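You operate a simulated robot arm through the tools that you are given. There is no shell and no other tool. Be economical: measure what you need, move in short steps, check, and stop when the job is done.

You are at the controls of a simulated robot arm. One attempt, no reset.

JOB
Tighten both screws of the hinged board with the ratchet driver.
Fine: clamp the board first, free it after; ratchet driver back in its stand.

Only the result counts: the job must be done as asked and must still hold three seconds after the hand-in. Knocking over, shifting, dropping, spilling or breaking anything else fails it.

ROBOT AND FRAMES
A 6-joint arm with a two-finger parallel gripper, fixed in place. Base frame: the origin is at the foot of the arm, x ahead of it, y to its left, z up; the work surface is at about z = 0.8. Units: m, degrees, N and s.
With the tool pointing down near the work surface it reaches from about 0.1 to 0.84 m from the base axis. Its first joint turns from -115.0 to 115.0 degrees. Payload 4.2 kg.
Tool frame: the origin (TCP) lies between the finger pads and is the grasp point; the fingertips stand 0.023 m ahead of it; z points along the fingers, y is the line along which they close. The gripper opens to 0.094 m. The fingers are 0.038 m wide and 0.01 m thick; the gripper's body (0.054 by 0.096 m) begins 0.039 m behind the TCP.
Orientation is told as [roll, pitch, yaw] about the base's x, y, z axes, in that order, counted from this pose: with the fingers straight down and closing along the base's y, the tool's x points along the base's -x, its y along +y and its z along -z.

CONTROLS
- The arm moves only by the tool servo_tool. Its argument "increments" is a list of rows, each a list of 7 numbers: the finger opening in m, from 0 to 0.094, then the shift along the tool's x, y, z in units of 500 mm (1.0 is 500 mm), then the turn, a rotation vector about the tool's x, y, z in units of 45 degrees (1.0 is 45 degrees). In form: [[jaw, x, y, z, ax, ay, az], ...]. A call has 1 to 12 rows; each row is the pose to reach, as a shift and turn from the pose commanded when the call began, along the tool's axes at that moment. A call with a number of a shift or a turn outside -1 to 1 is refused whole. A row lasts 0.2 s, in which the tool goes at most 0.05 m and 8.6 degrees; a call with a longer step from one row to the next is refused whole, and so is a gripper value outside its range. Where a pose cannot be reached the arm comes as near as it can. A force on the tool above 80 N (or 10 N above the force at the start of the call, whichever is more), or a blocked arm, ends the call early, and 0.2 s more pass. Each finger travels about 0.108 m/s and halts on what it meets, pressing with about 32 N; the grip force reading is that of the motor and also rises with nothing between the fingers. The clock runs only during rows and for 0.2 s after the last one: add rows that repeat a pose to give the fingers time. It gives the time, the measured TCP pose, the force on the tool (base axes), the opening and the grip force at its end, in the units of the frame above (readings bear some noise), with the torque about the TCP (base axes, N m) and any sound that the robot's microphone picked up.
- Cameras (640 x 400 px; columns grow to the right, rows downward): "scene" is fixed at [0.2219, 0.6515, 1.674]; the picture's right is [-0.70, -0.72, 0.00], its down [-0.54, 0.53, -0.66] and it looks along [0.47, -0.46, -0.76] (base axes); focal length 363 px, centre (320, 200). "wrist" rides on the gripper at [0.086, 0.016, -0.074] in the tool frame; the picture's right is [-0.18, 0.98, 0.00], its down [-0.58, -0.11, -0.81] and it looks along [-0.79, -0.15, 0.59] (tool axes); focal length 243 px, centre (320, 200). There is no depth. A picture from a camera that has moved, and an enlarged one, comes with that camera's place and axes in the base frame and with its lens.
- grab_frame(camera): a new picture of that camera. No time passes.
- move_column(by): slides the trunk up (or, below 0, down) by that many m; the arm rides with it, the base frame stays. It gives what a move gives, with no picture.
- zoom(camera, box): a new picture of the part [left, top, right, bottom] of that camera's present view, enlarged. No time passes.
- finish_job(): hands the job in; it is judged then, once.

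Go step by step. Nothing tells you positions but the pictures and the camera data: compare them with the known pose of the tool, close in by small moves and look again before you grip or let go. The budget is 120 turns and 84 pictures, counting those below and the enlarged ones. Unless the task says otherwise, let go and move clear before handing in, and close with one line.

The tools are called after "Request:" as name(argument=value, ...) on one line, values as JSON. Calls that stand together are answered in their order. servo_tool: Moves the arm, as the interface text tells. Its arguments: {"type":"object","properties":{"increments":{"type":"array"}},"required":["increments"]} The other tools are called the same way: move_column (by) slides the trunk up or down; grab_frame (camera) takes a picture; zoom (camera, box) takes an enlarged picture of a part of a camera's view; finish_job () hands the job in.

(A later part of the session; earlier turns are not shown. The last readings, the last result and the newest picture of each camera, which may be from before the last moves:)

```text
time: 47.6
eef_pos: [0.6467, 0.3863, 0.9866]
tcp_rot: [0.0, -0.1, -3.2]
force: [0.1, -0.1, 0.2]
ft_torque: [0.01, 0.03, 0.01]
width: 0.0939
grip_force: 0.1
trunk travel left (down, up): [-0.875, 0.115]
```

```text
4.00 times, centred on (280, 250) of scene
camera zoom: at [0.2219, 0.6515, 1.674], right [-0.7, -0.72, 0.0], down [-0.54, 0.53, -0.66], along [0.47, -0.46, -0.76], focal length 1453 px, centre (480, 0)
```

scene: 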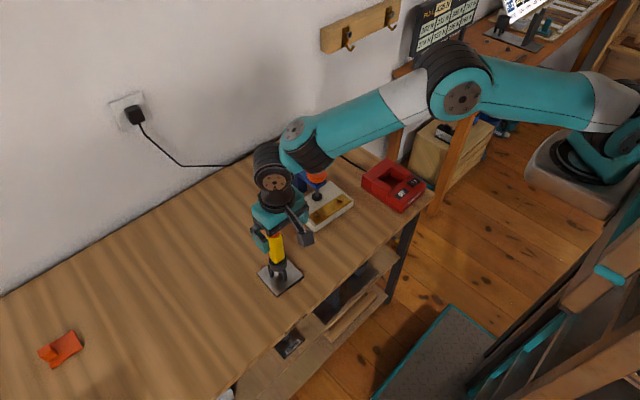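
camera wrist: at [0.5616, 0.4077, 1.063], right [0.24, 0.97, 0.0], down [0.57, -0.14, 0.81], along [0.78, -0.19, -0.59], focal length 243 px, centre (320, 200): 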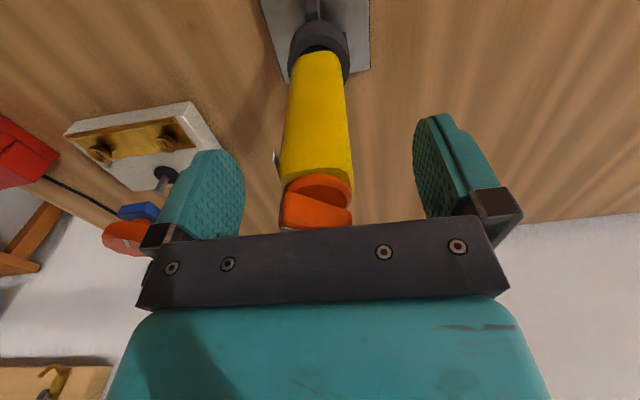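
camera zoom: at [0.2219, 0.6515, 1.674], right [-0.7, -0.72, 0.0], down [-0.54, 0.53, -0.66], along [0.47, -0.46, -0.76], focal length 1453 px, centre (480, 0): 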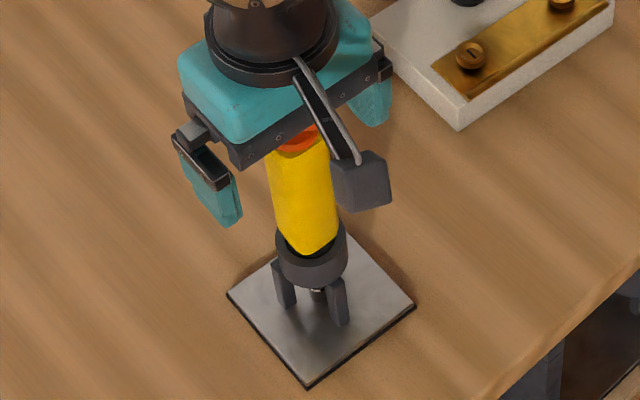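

Well centred. I'll go down 10 mm and close on the handle.

Request:
servo_tool(increments=[[0.094, 0, -0.002, 0.02, 0, 0, 0], [0.094, 0, -0.002, 0.02, 0, 0, 0], [0.06, 0, -0.002, 0.02, 0, 0, 0], [0.02, 0, -0.002, 0.02, 0, 0, 0], [0.02, 0, -0.002, 0.02, 0, 0, 0], [0.02, 0, -0.002, 0.02, 0, 0, 0], [0.02, 0, -0.002, 0.02, 0, 0, 0]])

Request:
grab_frame(camera="wrist")

Request:
zoom(camera="scene", box=[216, 200, 344, 300])

```text
time: 49.2
eef_pos: [0.6469, 0.3856, 0.9773]
tcp_rot: [0.0, 0.0, -3.1]
force: [1.1, 0.6, 6.4]
ft_torque: [0.04, -0.12, -0.02]
width: 0.0327
grip_force: 31.8
trunk travel left (down, up): [-0.875, 0.115]
```

```text
48 pictures are left
camera wrist: at [0.5617, 0.4072, 1.054], right [0.24, 0.97, 0.0], down [0.57, -0.14, 0.81], along [0.78, -0.19, -0.59], focal length 243 px, centre (320, 200)
```

wrist: 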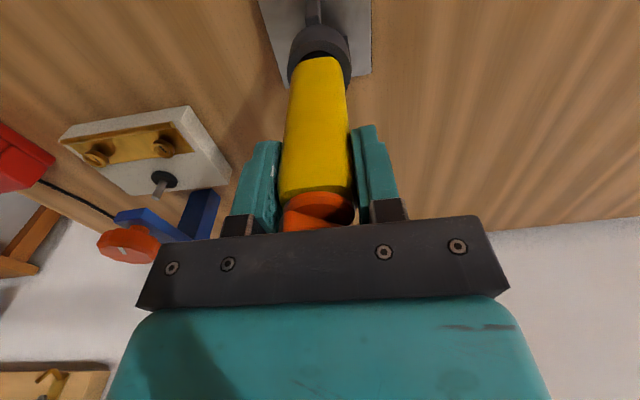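

```text
4.00 times, centred on (280, 250) of scene
camera zoom: at [0.2219, 0.6515, 1.674], right [-0.7, -0.72, 0.0], down [-0.54, 0.53, -0.66], along [0.47, -0.46, -0.76], focal length 1453 px, centre (480, 0)
```

zoom: 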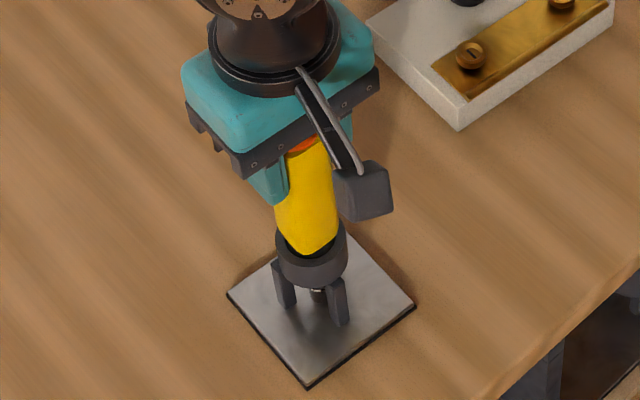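

Handle held (width 0.033) at TCP (0.6469, 0.3856, 0.9773). Lift straight up.

Request:
servo_tool(increments=[[0.02, 0, 0, -0.02, 0, 0, 0], [0.02, 0, 0, -0.05, 0, 0, 0], [0.02, 0, 0, -0.09, 0, 0, 0], [0.02, 0, 0, -0.14, 0, 0, 0], [0.02, 0, 0, -0.19, 0, 0, 0], [0.02, 0, 0, -0.24, 0, 0, 0], [0.02, 0, 0, -0.24, 0, 0, 0]])

Request:
zoom(camera="scene", box=[200, 150, 360, 300])

Request:
grab_frame(camera="wrist")

```text
time: 50.8
eef_pos: [0.6485, 0.3863, 1.0981]
tcp_rot: [0.0, 0.0, -3.0]
force: [-0.6, -0.2, -3.9]
ft_torque: [0.03, -0.03, 0.01]
width: 0.0325
grip_force: 32.7
trunk travel left (down, up): [-0.875, 0.115]
```

```text
2.67 times, centred on (280, 225) of scene
camera zoom: at [0.2219, 0.6515, 1.674], right [-0.7, -0.72, 0.0], down [-0.54, 0.53, -0.66], along [0.47, -0.46, -0.76], focal length 968 px, centre (427, 133)
```

zoom: 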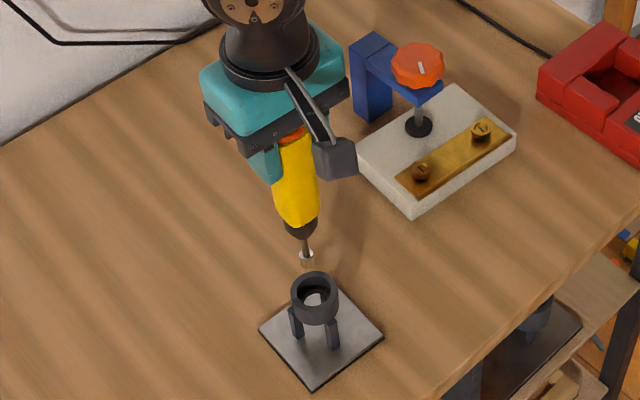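

```text
45 pictures are left
camera wrist: at [0.5632, 0.4076, 1.1736], right [0.24, 0.97, 0.0], down [0.57, -0.14, 0.81], along [0.78, -0.19, -0.59], focal length 243 px, centre (320, 200)
```

wrist: 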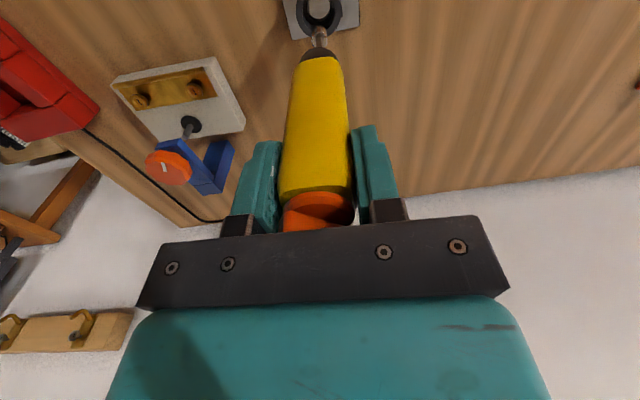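

Request:
zoom(camera="wrist", box=[288, 0, 352, 60])

Request:
zoom(camera="scene", box=[261, 225, 325, 275])

```text
6.67 times, centred on (320, 30) of wrist
camera zoom: at [0.5632, 0.4076, 1.1736], right [0.24, 0.97, 0.0], down [0.57, -0.14, 0.81], along [0.78, -0.19, -0.59], focal length 1618 px, centre (320, 1333)
```

zoom: 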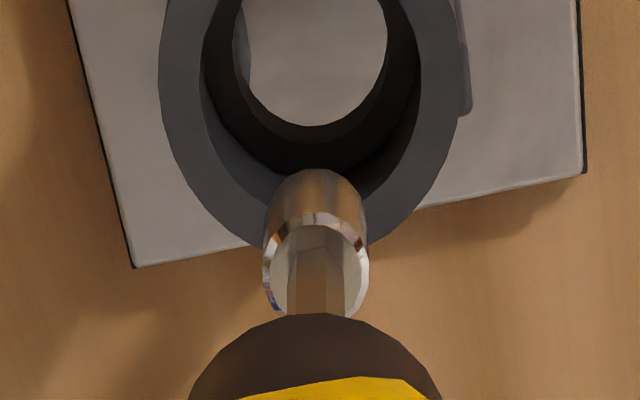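

```text
8.00 times, centred on (293, 250) of scene
camera zoom: at [0.2219, 0.6515, 1.674], right [-0.7, -0.72, 0.0], down [-0.54, 0.53, -0.66], along [0.47, -0.46, -0.76], focal length 2906 px, centre (536, -200)
```

zoom: 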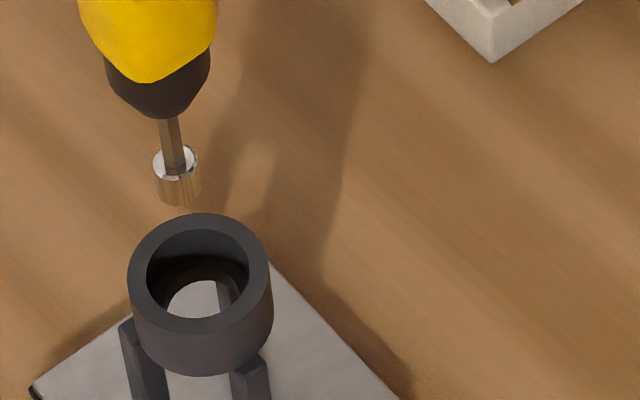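

The driver's tip sits about 0.18 m below the TCP, around (−0.0025, +0.0005) from it. Screws: A ≈ (0.705, 0.1875), B ≈ (0.6985, 0.098), heads at z≈0.84. I'll move above A.

Request:
servo_tool(increments=[[0.02, -0.023, -0.065, 0, 0, 0, 0], [0.02, -0.046, -0.13, 0, 0, 0, 0], [0.02, -0.069, -0.195, 0, 0, 0, 0], [0.02, -0.092, -0.26, 0, 0, 0, 0], [0.02, -0.115, -0.326, 0, 0, 0, 0], [0.02, -0.1386, -0.3912, 0, 0, 0, 0], [0.02, -0.1386, -0.3912, 0.045, 0, 0, 0], [0.02, -0.1386, -0.3912, 0.08, 0, 0, 0], [0.02, -0.1386, -0.3912, 0.08, 0, 0, 0]])

Request:
zoom(camera="wrist", box=[256, 0, 384, 80])

Request:
zoom(camera="scene", box=[280, 160, 360, 230])

```text
time: 52.8
eef_pos: [0.7057, 0.1877, 1.0573]
tcp_rot: [0.0, 0.1, -3.3]
force: [-0.9, 0.1, -3.6]
ft_torque: [0.02, -0.01, 0.0]
width: 0.0326
grip_force: 31.9
trunk travel left (down, up): [-0.875, 0.115]
```

```text
5.00 times, centred on (320, 40) of wrist
camera zoom: at [0.6204, 0.2088, 1.1332], right [0.24, 0.97, 0.0], down [0.57, -0.14, 0.81], along [0.78, -0.19, -0.59], focal length 1213 px, centre (320, 1000)
```

zoom: 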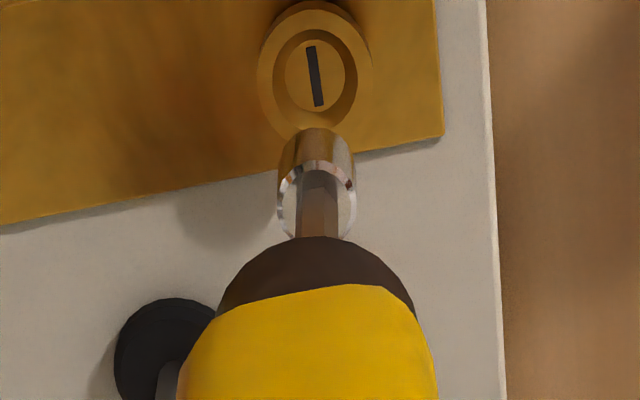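

```text
5.71 times, centred on (320, 195) of scene
camera zoom: at [0.2219, 0.6515, 1.674], right [-0.7, -0.72, 0.0], down [-0.54, 0.53, -0.66], along [0.47, -0.46, -0.76], focal length 2075 px, centre (320, 229)
```

zoom: 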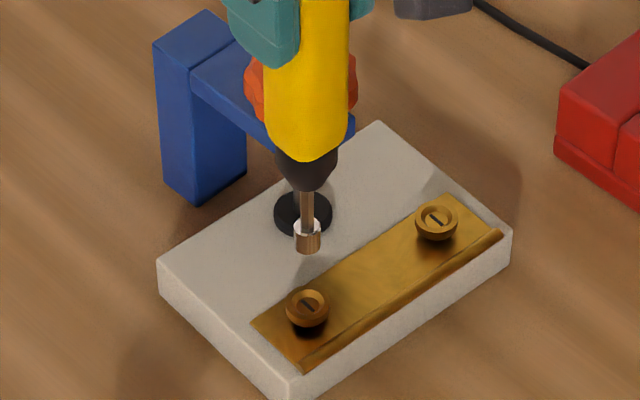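

Tip is roughly above screw A (axis ≈ TCP). I'll lower about 30 mm and recheck close to the head.

Request:
servo_tool(increments=[[0.02, 0.002, -0.001, 0.03, 0, 0, 0], [0.02, 0.002, -0.001, 0.06, 0, 0, 0], [0.02, 0.002, -0.001, 0.06, 0, 0, 0]])

Request:
zoom(camera="wrist", box=[256, 0, 384, 80])

Request:
zoom(camera="scene", box=[288, 185, 352, 225])

```text
time: 53.6
eef_pos: [0.705, 0.1874, 1.0267]
tcp_rot: [0.1, 0.1, -3.1]
force: [0.8, -0.9, -3.0]
ft_torque: [0.0, 0.0, 0.02]
width: 0.033
grip_force: 32.0
trunk travel left (down, up): [-0.875, 0.115]
```

```text
5.00 times, centred on (320, 40) of wrist
camera zoom: at [0.6192, 0.2088, 1.1028], right [0.24, 0.97, 0.0], down [0.57, -0.14, 0.81], along [0.78, -0.19, -0.59], focal length 1213 px, centre (320, 1000)
```

zoom: 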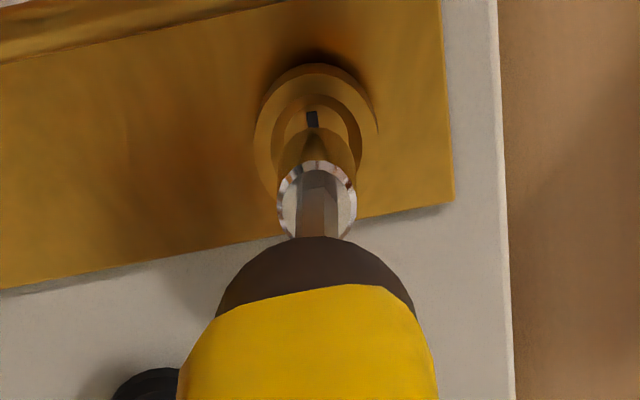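

```text
10.00 times, centred on (320, 205) of scene
camera zoom: at [0.2219, 0.6515, 1.674], right [-0.7, -0.72, 0.0], down [-0.54, 0.53, -0.66], along [0.47, -0.46, -0.76], focal length 3632 px, centre (320, 150)
```

zoom: 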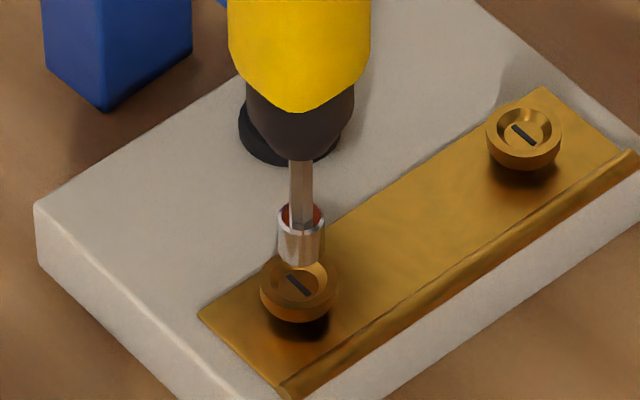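

Aligned in both views. Lower 10 mm and read the force.

Request:
servo_tool(increments=[[0.02, 0, 0, 0.01, 0, 0, 0], [0.02, 0, 0, 0.02, 0, 0, 0], [0.02, 0, 0, 0.02, 0, 0, 0]])

Request:
servo_tool(increments=[[0.02, 0, 0, 0.004, 0, 0, 0], [0.02, 0, 0, 0.008, 0, 0, 0], [0.02, 0, 0, 0.008, 0, 0, 0]])

Request:
zoom(camera="scene", box=[288, 185, 352, 225])

```text
time: 54.4
eef_pos: [0.7045, 0.1871, 1.0167]
tcp_rot: [0.0, 0.1, -3.1]
force: [-0.6, 0.2, -3.7]
ft_torque: [0.01, -0.02, 0.02]
width: 0.0329
grip_force: 31.6
trunk travel left (down, up): [-0.875, 0.115]
```

```text
time: 55.2
eef_pos: [0.7039, 0.1876, 1.0131]
tcp_rot: [-0.1, -0.1, -3.1]
force: [-0.2, 0.8, -2.8]
ft_torque: [-0.03, -0.04, -0.02]
width: 0.0325
grip_force: 32.7
trunk travel left (down, up): [-0.875, 0.115]
```

```text
10.00 times, centred on (320, 205) of scene
camera zoom: at [0.2219, 0.6515, 1.674], right [-0.7, -0.72, 0.0], down [-0.54, 0.53, -0.66], along [0.47, -0.46, -0.76], focal length 3632 px, centre (320, 150)
```

zoom: 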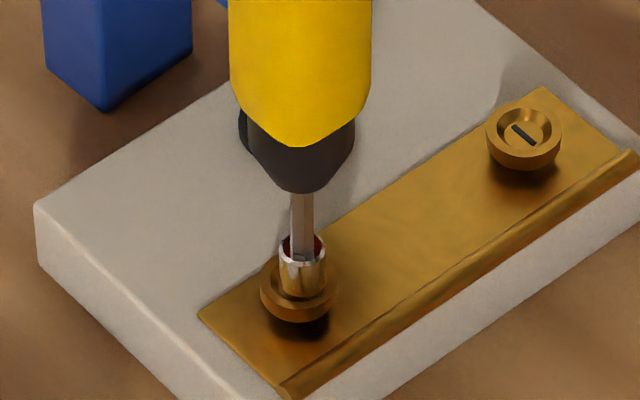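

Nearly in the cup, still no contact. A few more millimetres in small steps.

Request:
servo_tool(increments=[[0.02, 0, 0, 0.004, 0, 0, 0], [0.02, 0, 0, 0.008, 0, 0, 0], [0.02, 0, 0, 0.008, 0, 0, 0]])

Request:
servo_tool(increments=[[0.02, 0, 0, 0.004, 0, 0, 0], [0.02, 0, 0, 0.008, 0, 0, 0], [0.02, 0, 0, 0.008, 0, 0, 0]])

```text
time: 56.0
eef_pos: [0.7038, 0.1862, 1.0117]
tcp_rot: [0.1, -0.1, -3.2]
force: [-0.4, 0.4, 9.9]
ft_torque: [-0.04, 0.41, 0.0]
width: 0.0327
grip_force: 31.2
trunk travel left (down, up): [-0.875, 0.115]
```

```text
time: 56.8
eef_pos: [0.7051, 0.1871, 1.0083]
tcp_rot: [0.3, -0.3, -3.2]
force: [-3.1, -1.3, 37.6]
ft_torque: [-0.27, 0.6, 0.0]
width: 0.0327
grip_force: 31.9
trunk travel left (down, up): [-0.875, 0.115]
```

Contact: about 40 N down. I'll turn clockwise 45° and watch torque and sound.

Request:
servo_tool(increments=[[0.02, 0, 0, 0, 0, 0, 0.17], [0.02, 0, 0, 0, 0, 0, 0.34], [0.02, 0, 0, 0, 0, 0, 0.51], [0.02, 0, 0, 0, 0, 0, 0.68], [0.02, 0, 0, 0, 0, 0, 0.85], [0.02, 0, 0, 0, 0, 0, 1.0]])

Request:
zoom(camera="scene", box=[288, 185, 352, 225])

```text
time: 58.2
eef_pos: [0.7045, 0.1866, 1.0075]
tcp_rot: [0.1, -0.1, -48.4]
force: [-1.0, -6.9, 36.5]
ft_torque: [-1.06, 0.19, 0.04]
width: 0.0331
grip_force: 31.5
trunk travel left (down, up): [-0.875, 0.115]
```

```text
10.00 times, centred on (320, 205) of scene
camera zoom: at [0.2219, 0.6515, 1.674], right [-0.7, -0.72, 0.0], down [-0.54, 0.53, -0.66], along [0.47, -0.46, -0.76], focal length 3632 px, centre (320, 150)
```

zoom: 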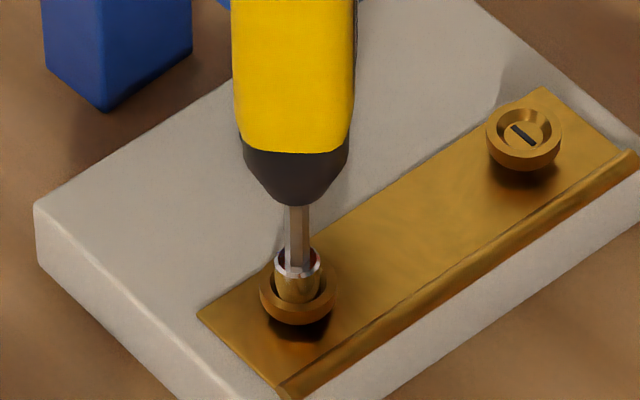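

Request:
servo_tool(increments=[[0.02, 0, 0, 0, 0, 0, 0.17], [0.02, 0, 0, 0, 0, 0, 0.34], [0.02, 0, 0, 0, 0, 0, 0.51], [0.02, 0, 0, 0, 0, 0, 0.68], [0.02, 0, 0, 0, 0, 0, 0.85], [0.02, 0, 0, 0, 0, 0, 1.0]])

Request:
zoom(camera="scene", box=[288, 185, 352, 225])

Request:
grab_frame(camera="wrist")

```text
time: 59.6
eef_pos: [0.7015, 0.1873, 1.0064]
tcp_rot: [0.1, 0.0, -93.3]
force: [-4.7, -5.5, 31.8]
ft_torque: [-0.81, 0.84, 0.04]
width: 0.0328
grip_force: 32.1
trunk travel left (down, up): [-0.875, 0.115]
```

```text
10.00 times, centred on (320, 205) of scene
camera zoom: at [0.2219, 0.6515, 1.674], right [-0.7, -0.72, 0.0], down [-0.54, 0.53, -0.66], along [0.47, -0.46, -0.76], focal length 3632 px, centre (320, 150)
```

zoom: 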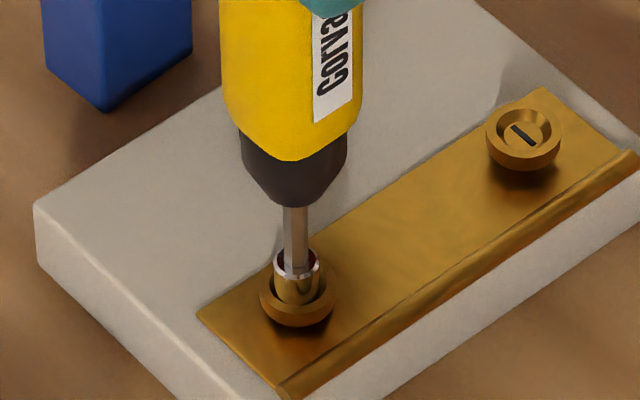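

```text
35 pictures are left
camera wrist: at [0.7249, 0.2724, 1.0822], right [0.97, -0.24, 0.0], down [-0.14, -0.57, 0.81], along [-0.19, -0.78, -0.59], focal length 243 px, centre (320, 200)
```

wrist: 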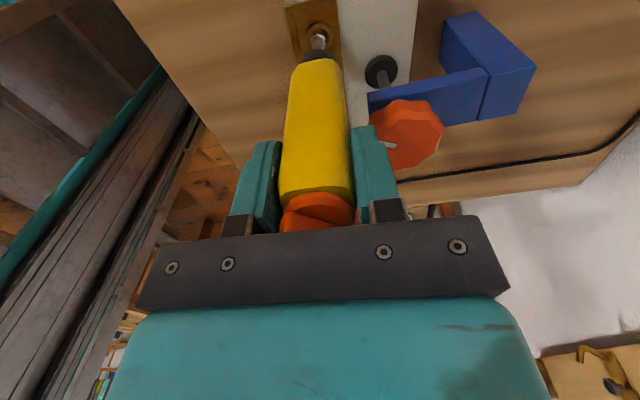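

The screw is sinking as it turns (z dropping), so the driver is engaged. Continue clockwise, feeding down.

Request:
servo_tool(increments=[[0.02, 0, 0, 0, 0, 0, 0.17], [0.02, 0, 0, 0, 0, 0, 0.34], [0.02, 0, 0, 0.001, 0, 0, 0.51], [0.02, 0, 0, 0.001, 0, 0, 0.68], [0.02, 0, 0, 0.002, 0, 0, 0.85], [0.02, 0, 0, 0.002, 0, 0, 1.0]])

Request:
servo_tool(increments=[[0.02, 0, 0, 0, 0, 0, 0.17], [0.02, 0, 0, 0, 0, 0, 0.34], [0.02, 0, 0, 0.001, 0, 0, 0.51], [0.02, 0, 0, 0.001, 0, 0, 0.68], [0.02, 0, 0, 0.002, 0, 0, 0.85], [0.02, 0, 0, 0.002, 0, 0, 1.0]])

Request:
zoom(camera="scene", box=[288, 185, 352, 225])

```text
time: 61.0
eef_pos: [0.7046, 0.1879, 1.0061]
tcp_rot: [0.0, 0.2, -138.3]
force: [-3.6, -2.4, 32.1]
ft_torque: [-0.25, 0.55, 0.06]
width: 0.0326
grip_force: 32.2
trunk travel left (down, up): [-0.875, 0.115]
```

```text
time: 62.4
eef_pos: [0.7026, 0.1857, 1.0065]
tcp_rot: [0.2, 0.2, -141.6]
force: [-2.4, 8.4, 30.0]
ft_torque: [1.36, 0.47, 0.03]
width: 0.0329
grip_force: 31.8
out of reach, approached as far as the arm can: row 1, 2, 3, 4, 5, 6
trunk travel left (down, up): [-0.875, 0.115]
```

```text
10.00 times, centred on (320, 205) of scene
camera zoom: at [0.2219, 0.6515, 1.674], right [-0.7, -0.72, 0.0], down [-0.54, 0.53, -0.66], along [0.47, -0.46, -0.76], focal length 3632 px, centre (320, 150)
```

zoom: 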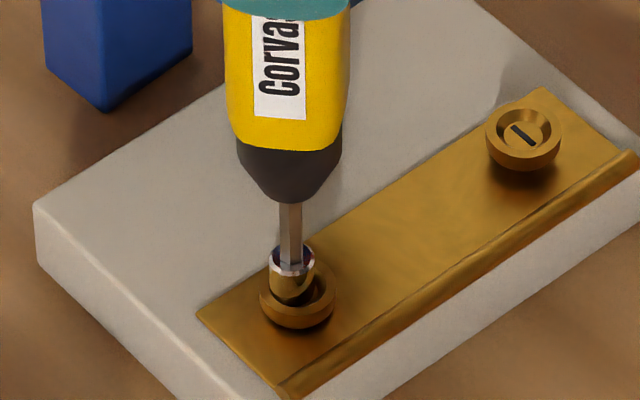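

The wrist hit its limit at −142°, and the tip has drifted a little off-centre. I'll lift slightly to check how much the screw turned, then come back around.

Request:
servo_tool(increments=[[0.02, 0, 0, -0.02, 0, 0, 0], [0.02, 0, 0, -0.05, 0, 0, 0], [0.02, 0, 0, -0.05, 0, 0, 0]])

Request:
zoom(camera="scene", box=[288, 185, 352, 225])

Request:
zoom(camera="wrist", box=[256, 0, 384, 80])

```text
time: 63.2
eef_pos: [0.7045, 0.1856, 1.0263]
tcp_rot: [0.2, -0.2, -141.6]
force: [-0.7, -0.1, -2.5]
ft_torque: [-0.02, 0.0, 0.01]
width: 0.0326
grip_force: 31.7
trunk travel left (down, up): [-0.875, 0.115]
```

```text
10.00 times, centred on (320, 205) of scene
camera zoom: at [0.2219, 0.6515, 1.674], right [-0.7, -0.72, 0.0], down [-0.54, 0.53, -0.66], along [0.47, -0.46, -0.76], focal length 3632 px, centre (320, 150)
```

zoom: 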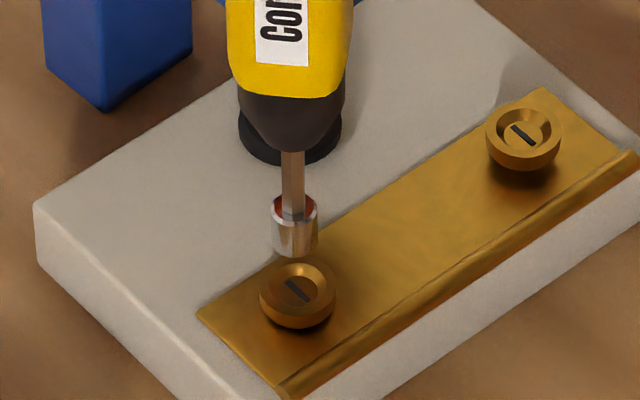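

```text
5.00 times, centred on (320, 40) of wrist
camera zoom: at [0.7819, 0.2278, 1.1025], right [0.47, -0.88, 0.0], down [-0.52, -0.27, 0.81], along [-0.71, -0.38, -0.59], focal length 1213 px, centre (320, 1000)
```

zoom: 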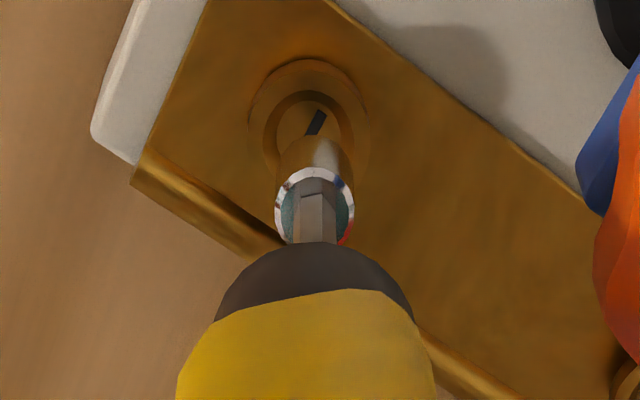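

The head sank about 2.7 mm and the gap under it has shrunk, so it's tightening. I'll rotate back in the air to about +80° and go again.

Request:
servo_tool(increments=[[0.02, 0, 0, 0, 0, 0, -0.17], [0.02, 0, 0, 0, 0, 0, -0.34], [0.02, 0, 0, 0, 0, 0, -0.51], [0.02, 0, 0, 0, 0, 0, -0.68], [0.02, 0, 0, 0, 0, 0, -0.85], [0.02, 0, 0, 0, 0, 0, -1.0]])

Request:
servo_tool(increments=[[0.02, 0, 0, 0, 0, 0, -0.17], [0.02, 0, 0, 0, 0, 0, -0.34], [0.02, 0, 0, 0, 0, 0, -0.51], [0.02, 0, 0, 0, 0, 0, -0.68], [0.02, 0, 0, 0, 0, 0, -0.85], [0.02, 0, 0, 0, 0, 0, -1.0]])

Request:
servo_tool(increments=[[0.02, 0, 0, 0, 0, 0, -0.17], [0.02, 0, 0, 0, 0, 0, -0.34], [0.02, 0, 0, 0, 0, 0, -0.51], [0.02, 0, 0, 0, 0, 0, -0.68], [0.02, 0, 0, 0, 0, 0, -0.85], [0.02, 0, 0, 0, 0, 0, -1.0]])

Request:
servo_tool(increments=[[0.02, 0, 0, 0, 0, 0, -0.17], [0.02, 0, 0, 0, 0, 0, -0.34], [0.02, 0, 0, 0, 0, 0, -0.51], [0.02, 0, 0, 0, 0, 0, -0.68], [0.02, 0, 0, 0, 0, 0, -0.85], [0.02, 0, 0, 0, 0, 0, -1.0]])

Request:
servo_tool(increments=[[0.02, 0, 0, 0, 0, 0, -0.17], [0.02, 0, 0, 0, 0, 0, -0.34], [0.02, 0, 0, 0, 0, 0, -0.51], [0.02, 0, 0, 0, 0, 0, -0.68], [0.02, 0, 0, 0, 0, 0, -0.85], [0.02, 0, 0, 0, 0, 0, -1.0]])

Request:
zoom(camera="scene", box=[288, 185, 352, 225])

Request:
zoom(camera="wrist", box=[256, 0, 384, 80])

```text
time: 64.6
eef_pos: [0.7043, 0.1857, 1.0292]
tcp_rot: [0.2, 0.0, -96.4]
force: [1.2, 0.1, -2.6]
ft_torque: [-0.01, 0.01, 0.02]
width: 0.0326
grip_force: 32.4
trunk travel left (down, up): [-0.875, 0.115]
```

```text
time: 66.0
eef_pos: [0.7051, 0.1873, 1.0277]
tcp_rot: [0.0, -0.1, -51.2]
force: [0.9, -0.7, -3.9]
ft_torque: [-0.04, -0.02, 0.01]
width: 0.0326
grip_force: 31.8
trunk travel left (down, up): [-0.875, 0.115]
```

```text
time: 67.4
eef_pos: [0.7042, 0.1863, 1.0288]
tcp_rot: [-0.2, 0.0, -6.5]
force: [0.8, 0.4, -2.5]
ft_torque: [0.02, -0.04, 0.0]
width: 0.0327
grip_force: 32.3
trunk travel left (down, up): [-0.875, 0.115]
```

```text
time: 68.8
eef_pos: [0.7057, 0.1865, 1.027]
tcp_rot: [-0.1, 0.0, 38.6]
force: [-0.2, -0.6, -3.8]
ft_torque: [0.02, -0.01, 0.02]
width: 0.0326
grip_force: 32.3
trunk travel left (down, up): [-0.875, 0.115]
```

```text
time: 70.2
eef_pos: [0.7039, 0.1855, 1.028]
tcp_rot: [-0.2, 0.1, 83.6]
force: [0.4, 0.6, -2.4]
ft_torque: [-0.02, -0.01, 0.0]
width: 0.0328
grip_force: 32.2
trunk travel left (down, up): [-0.875, 0.115]
```

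```text
10.00 times, centred on (320, 205) of scene
camera zoom: at [0.2219, 0.6515, 1.674], right [-0.7, -0.72, 0.0], down [-0.54, 0.53, -0.66], along [0.47, -0.46, -0.76], focal length 3632 px, centre (320, 150)
```

zoom: 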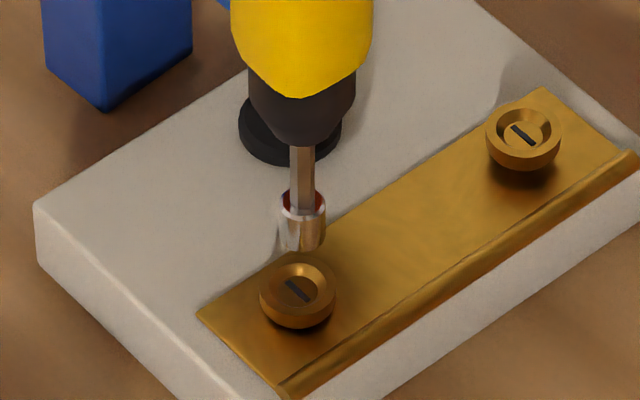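

```text
5.00 times, centred on (320, 40) of wrist
camera zoom: at [0.6792, 0.1029, 1.1035], right [-0.96, 0.29, 0.0], down [0.17, 0.57, 0.81], along [0.24, 0.77, -0.59], focal length 1213 px, centre (320, 1000)
```

zoom: 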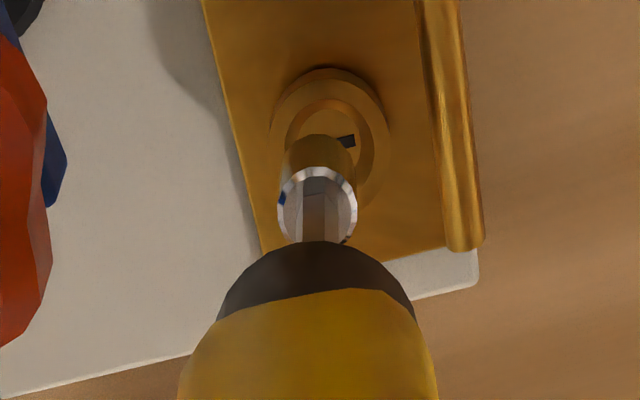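

The tip needs to move about (−1, +3.6) mm here: the driver axis is roughly 2 mm along tool +x from the TCP. I'll correct this, and rotate about the true axis from now on.

Request:
servo_tool(increments=[[0.02, -0.0065, 0.003, 0, 0, 0, 0], [0.02, -0.0065, 0.003, 0, 0, 0, 0]])

Request:
zoom(camera="scene", box=[288, 185, 352, 225])

Request:
zoom(camera="wrist", box=[256, 0, 384, 80])

```text
time: 70.8
eef_pos: [0.7025, 0.1899, 1.0282]
tcp_rot: [-0.1, 0.0, 83.4]
force: [0.0, 0.0, -3.1]
ft_torque: [-0.02, 0.04, 0.01]
width: 0.0327
grip_force: 31.9
trunk travel left (down, up): [-0.875, 0.115]
```

```text
10.00 times, centred on (320, 205) of scene
camera zoom: at [0.2219, 0.6515, 1.674], right [-0.7, -0.72, 0.0], down [-0.54, 0.53, -0.66], along [0.47, -0.46, -0.76], focal length 3632 px, centre (320, 150)
```

zoom: 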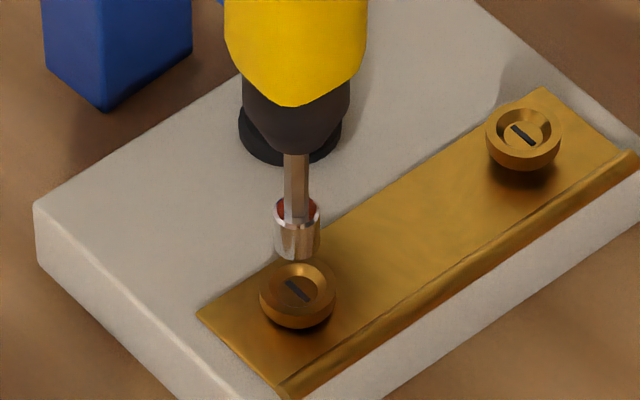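

```text
5.00 times, centred on (320, 40) of wrist
camera zoom: at [0.678, 0.1062, 1.1033], right [-0.96, 0.29, 0.0], down [0.17, 0.57, 0.81], along [0.24, 0.77, -0.59], focal length 1213 px, centre (320, 1000)
```

zoom: 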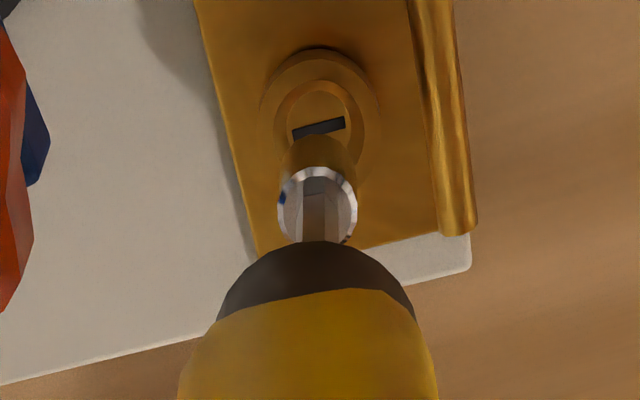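

Aligned in both views. Lower to press, then turn clockwise about the tip axis.

Request:
servo_tool(increments=[[0.02, 0, 0, 0.015, 0, 0, 0], [0.02, 0, 0, 0.03, 0, 0, 0], [0.02, 0, 0, 0.042, 0, 0, 0], [0.02, 0, 0, 0.048, 0, 0, 0], [0.02, 0, 0, 0.048, 0, 0, 0]])

Request:
servo_tool(increments=[[0.02, 0.0003, -0.0004, 0, 0, 0, 0.17], [0.02, 0.0006, -0.0008, 0, 0, 0, 0.34], [0.02, 0.001, -0.0012, 0, 0, 0, 0.51], [0.02, 0.0013, -0.0017, 0, 0, 0, 0.68], [0.02, 0.0016, -0.0021, 0, 0, 0, 0.85], [0.02, 0.0019, -0.0025, 0, 0, 0, 1.0]])

Request:
servo_tool(increments=[[0.02, 0.0003, -0.0004, 0, 0, 0, 0.17], [0.02, 0.0006, -0.0008, 0, 0, 0, 0.34], [0.02, 0.001, -0.0012, 0, 0, 0, 0.51], [0.02, 0.0013, -0.0017, 0, 0, 0, 0.68], [0.02, 0.0016, -0.0021, 0, 0, 0, 0.85], [0.02, 0.0019, -0.0025, 0, 0, 0, 1.0]])

Request:
zoom(camera="scene", box=[288, 185, 352, 225])

```text
time: 72.0
eef_pos: [0.7018, 0.1894, 1.0055]
tcp_rot: [-0.3, 0.0, 83.5]
force: [-3.5, -1.4, 15.6]
ft_torque: [-0.3, 0.59, -0.02]
width: 0.0329
grip_force: 32.3
trunk travel left (down, up): [-0.875, 0.115]
```

```text
time: 73.4
eef_pos: [0.704, 0.1885, 1.0058]
tcp_rot: [-0.2, -0.1, 38.2]
force: [1.1, 0.4, 24.5]
ft_torque: [0.05, -0.09, 0.01]
width: 0.0329
grip_force: 31.8
trunk travel left (down, up): [-0.875, 0.115]
```

```text
time: 74.8
eef_pos: [0.7041, 0.1874, 1.003]
tcp_rot: [0.0, -0.1, -6.7]
force: [0.6, -0.2, 19.7]
ft_torque: [-0.09, -0.03, 0.02]
width: 0.0325
grip_force: 31.1
trunk travel left (down, up): [-0.875, 0.115]
```

```text
10.00 times, centred on (320, 205) of scene
camera zoom: at [0.2219, 0.6515, 1.674], right [-0.7, -0.72, 0.0], down [-0.54, 0.53, -0.66], along [0.47, -0.46, -0.76], focal length 3632 px, centre (320, 150)
```

zoom: 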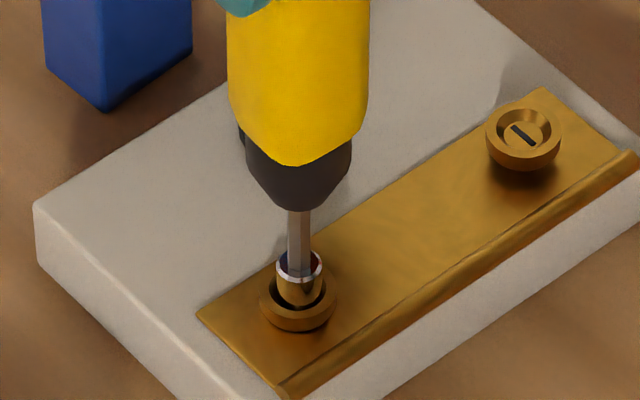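

Running smoothly with tiny side forces and the head sinking. Continue clockwise with a bit of feed.

Request:
servo_tool(increments=[[0.02, 0.0003, -0.0004, 0, 0, 0, 0.17], [0.02, 0.0006, -0.0008, 0, 0, 0, 0.34], [0.02, 0.001, -0.0012, 0.001, 0, 0, 0.51], [0.02, 0.0013, -0.0017, 0.001, 0, 0, 0.68], [0.02, 0.0016, -0.0021, 0.002, 0, 0, 0.85], [0.02, 0.0019, -0.0025, 0.002, 0, 0, 1.0]])

Request:
servo_tool(increments=[[0.02, 0.0003, -0.0004, 0, 0, 0, 0.17], [0.02, 0.0006, -0.0008, 0, 0, 0, 0.34], [0.02, 0.001, -0.0012, 0.001, 0, 0, 0.51], [0.02, 0.0013, -0.0017, 0.001, 0, 0, 0.68], [0.02, 0.0016, -0.0021, 0.001, 0, 0, 0.85], [0.02, 0.0019, -0.0025, 0.001, 0, 0, 1.0]])

Request:
zoom(camera="scene", box=[288, 185, 352, 225])

```text
time: 76.2
eef_pos: [0.7034, 0.1862, 1.0037]
tcp_rot: [0.1, -0.2, -51.8]
force: [0.2, -1.6, 20.5]
ft_torque: [-0.09, -0.06, 0.03]
width: 0.0327
grip_force: 32.4
trunk travel left (down, up): [-0.875, 0.115]
```

```text
time: 77.6
eef_pos: [0.7021, 0.1859, 1.0042]
tcp_rot: [0.2, 0.0, -96.7]
force: [-1.3, -0.2, 28.1]
ft_torque: [-0.03, 0.18, 0.01]
width: 0.0324
grip_force: 32.2
trunk travel left (down, up): [-0.875, 0.115]
```

```text
10.00 times, centred on (320, 205) of scene
camera zoom: at [0.2219, 0.6515, 1.674], right [-0.7, -0.72, 0.0], down [-0.54, 0.53, -0.66], along [0.47, -0.46, -0.76], focal length 3632 px, centre (320, 150)
```

zoom: 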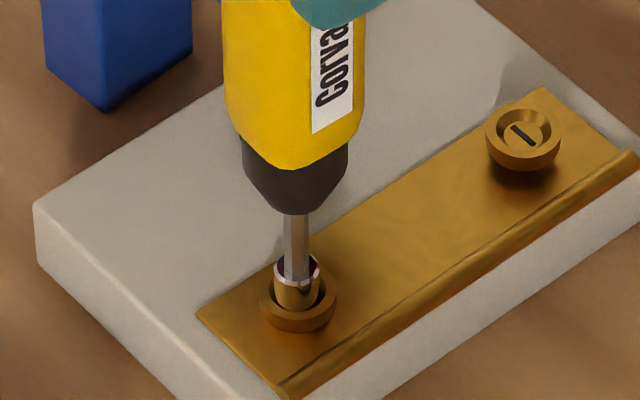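

Request:
servo_tool(increments=[[0.02, 0.0003, -0.0004, 0, 0, 0, 0.17], [0.02, 0.0006, -0.0008, 0, 0, 0, 0.34], [0.02, 0.001, -0.0012, 0, 0, 0, 0.51], [0.02, 0.0013, -0.0017, 0, 0, 0, 0.68], [0.02, 0.0016, -0.0021, 0.0, 0, 0, 0.85], [0.02, 0.0018, -0.0023, 0.0, 0, 0, 0.93]])

Request:
servo_tool(increments=[[0.02, 0, 0, -0.02, 0, 0, 0], [0.02, 0, 0, -0.05, 0, 0, 0], [0.02, 0, 0, -0.08, 0, 0, 0], [0.02, 0, 0, -0.08, 0, 0, 0]])

Request:
zoom(camera="scene", box=[300, 188, 348, 218])

Request:
grab_frame(camera="wrist")

```text
time: 79.0
eef_pos: [0.7003, 0.1859, 1.0034]
tcp_rot: [0.1, 0.1, -138.4]
force: [0.7, 0.2, 28.3]
ft_torque: [0.12, -0.14, -0.01]
width: 0.0329
grip_force: 32.3
trunk travel left (down, up): [-0.875, 0.115]
```

```text
time: 80.0
eef_pos: [0.7004, 0.1871, 1.0426]
tcp_rot: [0.1, -0.1, -138.4]
force: [0.5, 0.3, -3.9]
ft_torque: [0.0, 0.01, 0.03]
width: 0.0326
grip_force: 31.8
trunk travel left (down, up): [-0.875, 0.115]
```

```text
13.33 times, centred on (324, 203) of scene
camera zoom: at [0.2219, 0.6515, 1.674], right [-0.7, -0.72, 0.0], down [-0.54, 0.53, -0.66], along [0.47, -0.46, -0.76], focal length 4843 px, centre (267, 160)
```

zoom: 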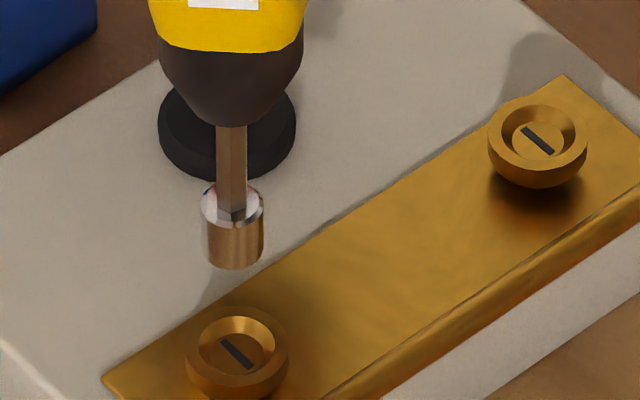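

```text
24 pictures are left
camera wrist: at [0.7761, 0.2336, 1.1177], right [0.52, -0.86, 0.0], down [-0.51, -0.3, 0.81], along [-0.69, -0.42, -0.59], focal length 243 px, centre (320, 200)
```

wrist: 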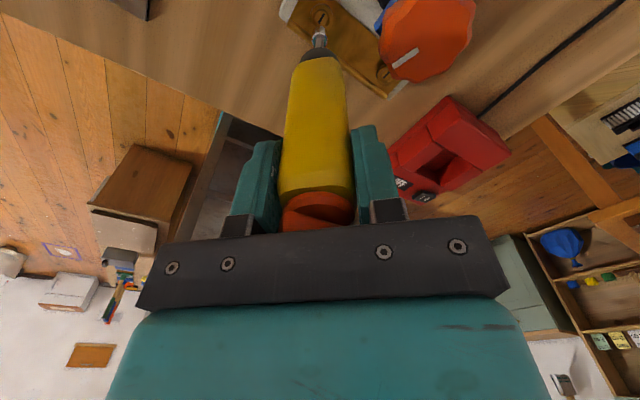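

Let me look at screw A's seat closely.

Request:
zoom(camera="scene", box=[306, 206, 330, 221])

```text
16.00 times, centred on (318, 214) of scene
camera zoom: at [0.2219, 0.6515, 1.674], right [-0.7, -0.72, 0.0], down [-0.54, 0.53, -0.66], along [0.47, -0.46, -0.76], focal length 5811 px, centre (352, -16)
```

zoom: 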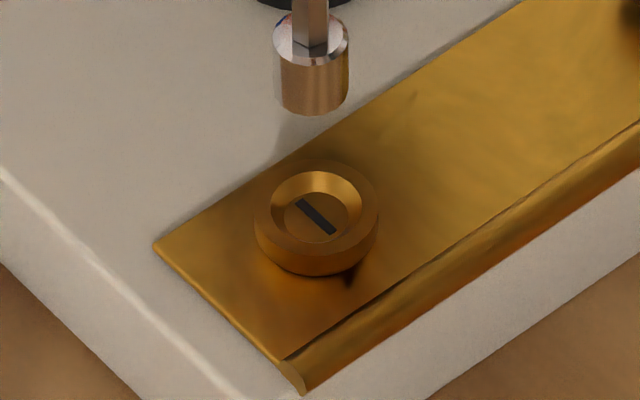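

The head looks almost flush, but torque never rose, so I'll do another stroke: lower back in, ratchet back counter-clockwise in place.

Request:
servo_tool(increments=[[0.02, 0, 0, 0.03, 0, 0, 0], [0.02, 0, 0, 0.06, 0, 0, 0], [0.02, 0, 0, 0.074, 0, 0, 0], [0.02, 0, 0, 0.08, 0, 0, 0], [0.02, 0, 0, 0.08, 0, 0, 0]])

Request:
servo_tool(increments=[[0.02, 0.0001, 0.0005, 0, 0, 0, -0.17], [0.02, 0.0002, 0.001, 0, 0, 0, -0.34], [0.02, 0.0003, 0.0015, 0, 0, 0, -0.51], [0.02, 0.0004, 0.002, 0, 0, 0, -0.68], [0.02, 0.0005, 0.0026, 0, 0, 0, -0.85], [0.02, 0.0005, 0.0031, 0, 0, 0, -1.0]])

Request:
servo_tool(increments=[[0.02, 0.0001, 0.0005, 0, 0, 0, -0.17], [0.02, 0.0002, 0.001, 0, 0, 0, -0.34], [0.02, 0.0003, 0.0015, 0, 0, 0, -0.51], [0.02, 0.0004, 0.002, 0, 0, 0, -0.68], [0.02, 0.0005, 0.0026, 0, 0, 0, -0.85], [0.02, 0.0005, 0.0031, 0, 0, 0, -1.0]])

Request:
servo_tool(increments=[[0.02, 0.0001, 0.0005, 0, 0, 0, -0.17], [0.02, 0.0002, 0.001, 0, 0, 0, -0.34], [0.02, 0.0003, 0.0015, 0, 0, 0, -0.51], [0.02, 0.0004, 0.002, 0, 0, 0, -0.68], [0.02, 0.0005, 0.0026, 0, 0, 0, -0.85], [0.02, 0.0005, 0.0031, 0, 0, 0, -1.0]])

Request:
servo_tool(increments=[[0.02, 0.0001, 0.0005, 0, 0, 0, -0.17], [0.02, 0.0002, 0.001, 0, 0, 0, -0.34], [0.02, 0.0003, 0.0015, 0, 0, 0, -0.51], [0.02, 0.0004, 0.002, 0, 0, 0, -0.68], [0.02, 0.0005, 0.0026, 0, 0, 0, -0.85], [0.02, 0.0005, 0.0031, 0, 0, 0, -1.0]])

```text
time: 81.2
eef_pos: [0.7005, 0.1862, 1.0029]
tcp_rot: [0.2, 0.2, -138.4]
force: [-2.7, -3.0, 13.1]
ft_torque: [-0.45, 0.33, -0.01]
width: 0.0329
grip_force: 32.1
trunk travel left (down, up): [-0.875, 0.115]
```

```text
time: 82.6
eef_pos: [0.7021, 0.1857, 1.0046]
tcp_rot: [0.2, -0.1, -93.3]
force: [1.5, -2.9, 22.0]
ft_torque: [-0.37, -0.25, -0.07]
width: 0.0328
grip_force: 31.8
trunk travel left (down, up): [-0.875, 0.115]
```

```text
time: 84.0
eef_pos: [0.7032, 0.1858, 1.0041]
tcp_rot: [0.1, -0.2, -48.2]
force: [2.3, -2.6, 22.8]
ft_torque: [-0.47, -0.51, -0.03]
width: 0.0325
grip_force: 32.0
trunk travel left (down, up): [-0.875, 0.115]
```

```text
time: 85.4
eef_pos: [0.7044, 0.1877, 1.0036]
tcp_rot: [0.0, -0.2, -3.2]
force: [4.6, 2.3, 23.6]
ft_torque: [0.29, -0.71, -0.03]
width: 0.0327
grip_force: 32.5
trunk travel left (down, up): [-0.875, 0.115]
```

```text
time: 86.8
eef_pos: [0.7035, 0.1894, 1.0031]
tcp_rot: [-0.2, 0.1, 41.8]
force: [-2.1, 0.2, 32.2]
ft_torque: [-0.06, 0.5, -0.07]
width: 0.0328
grip_force: 31.8
trunk travel left (down, up): [-0.875, 0.115]
```

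Ratcheting back leaves the depth unchanged, as it should. Now clockwise again.

Request:
servo_tool(increments=[[0.02, 0.0003, -0.0004, 0, 0, 0, 0.17], [0.02, 0.0006, -0.0008, 0, 0, 0, 0.34], [0.02, 0.001, -0.0012, 0, 0, 0, 0.51], [0.02, 0.0013, -0.0017, 0, 0, 0, 0.68], [0.02, 0.0016, -0.0021, 0, 0, 0, 0.85], [0.02, 0.0019, -0.0025, 0, 0, 0, 1.0]])

Request:
servo_tool(increments=[[0.02, 0.0003, -0.0004, 0, 0, 0, 0.17], [0.02, 0.0006, -0.0008, 0, 0, 0, 0.34], [0.02, 0.001, -0.0012, 0, 0, 0, 0.51], [0.02, 0.0013, -0.0017, 0, 0, 0, 0.68], [0.02, 0.0016, -0.0021, 0, 0, 0, 0.85], [0.02, 0.0019, -0.0025, 0, 0, 0, 1.0]])

Request:
servo_tool(increments=[[0.02, 0.0003, -0.0004, 0, 0, 0, 0.17], [0.02, 0.0006, -0.0008, 0, 0, 0, 0.34], [0.02, 0.001, -0.0012, 0, 0, 0, 0.51], [0.02, 0.0013, -0.0017, 0, 0, 0, 0.68], [0.02, 0.0016, -0.0021, 0, 0, 0, 0.85], [0.02, 0.0019, -0.0025, 0, 0, 0, 1.0]])

Request:
zoom(camera="scene", box=[306, 206, 330, 221])

```text
time: 88.2
eef_pos: [0.7042, 0.1879, 1.0028]
tcp_rot: [-0.2, -0.1, -3.5]
force: [3.1, 1.9, 24.9]
ft_torque: [0.22, -0.44, 0.02]
width: 0.0328
grip_force: 32.2
trunk travel left (down, up): [-0.875, 0.115]
```

```text
time: 89.6
eef_pos: [0.7021, 0.1857, 1.0032]
tcp_rot: [0.0, -0.1, -48.5]
force: [1.6, -2.4, 29.6]
ft_torque: [-0.36, -0.3, 0.06]
width: 0.0327
grip_force: 32.3
trunk travel left (down, up): [-0.875, 0.115]
```

```text
time: 91.0
eef_pos: [0.7015, 0.1875, 1.0046]
tcp_rot: [0.2, -0.1, -93.5]
force: [0.6, -2.9, 31.0]
ft_torque: [-0.47, -0.06, 0.0]
width: 0.0327
grip_force: 31.9
trunk travel left (down, up): [-0.875, 0.115]
```

```text
16.00 times, centred on (318, 214) of scene
camera zoom: at [0.2219, 0.6515, 1.674], right [-0.7, -0.72, 0.0], down [-0.54, 0.53, -0.66], along [0.47, -0.46, -0.76], focal length 5811 px, centre (352, -16)
```

zoom: 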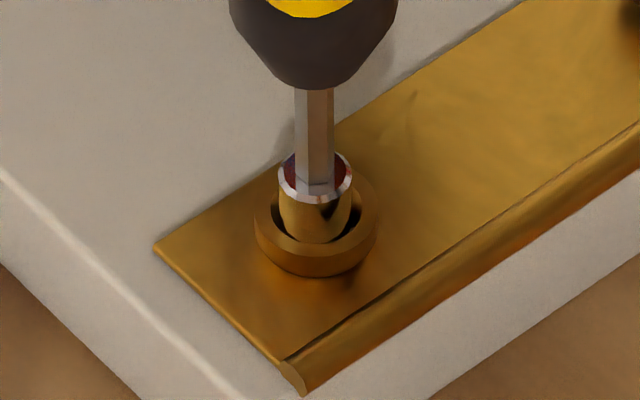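

Screw A is now flush, no gap shadow, and no longer sinking. One last bit of turn with firmer pressure, then lift away.

Request:
servo_tool(increments=[[0.02, 0, 0, 0.003, 0, 0, 0], [0.02, 0.0003, -0.0004, 0.003, 0, 0, 0.17], [0.02, 0.0006, -0.0008, 0.003, 0, 0, 0.34], [0.02, 0.001, -0.0012, 0.003, 0, 0, 0.51], [0.02, 0.0013, -0.0017, 0.003, 0, 0, 0.68], [0.02, 0.0016, -0.0021, 0.003, 0, 0, 0.85], [0.02, 0.0018, -0.0023, 0.003, 0, 0, 0.95], [0.02, 0.0018, -0.0023, 0.003, 0, 0, 0.95]])

```text
time: 92.8
eef_pos: [0.701, 0.1873, 1.0038]
tcp_rot: [0.2, 0.2, -136.2]
force: [-1.6, -2.8, 39.2]
ft_torque: [-0.43, 0.29, -0.03]
width: 0.033
grip_force: 32.3
trunk travel left (down, up): [-0.875, 0.115]
```

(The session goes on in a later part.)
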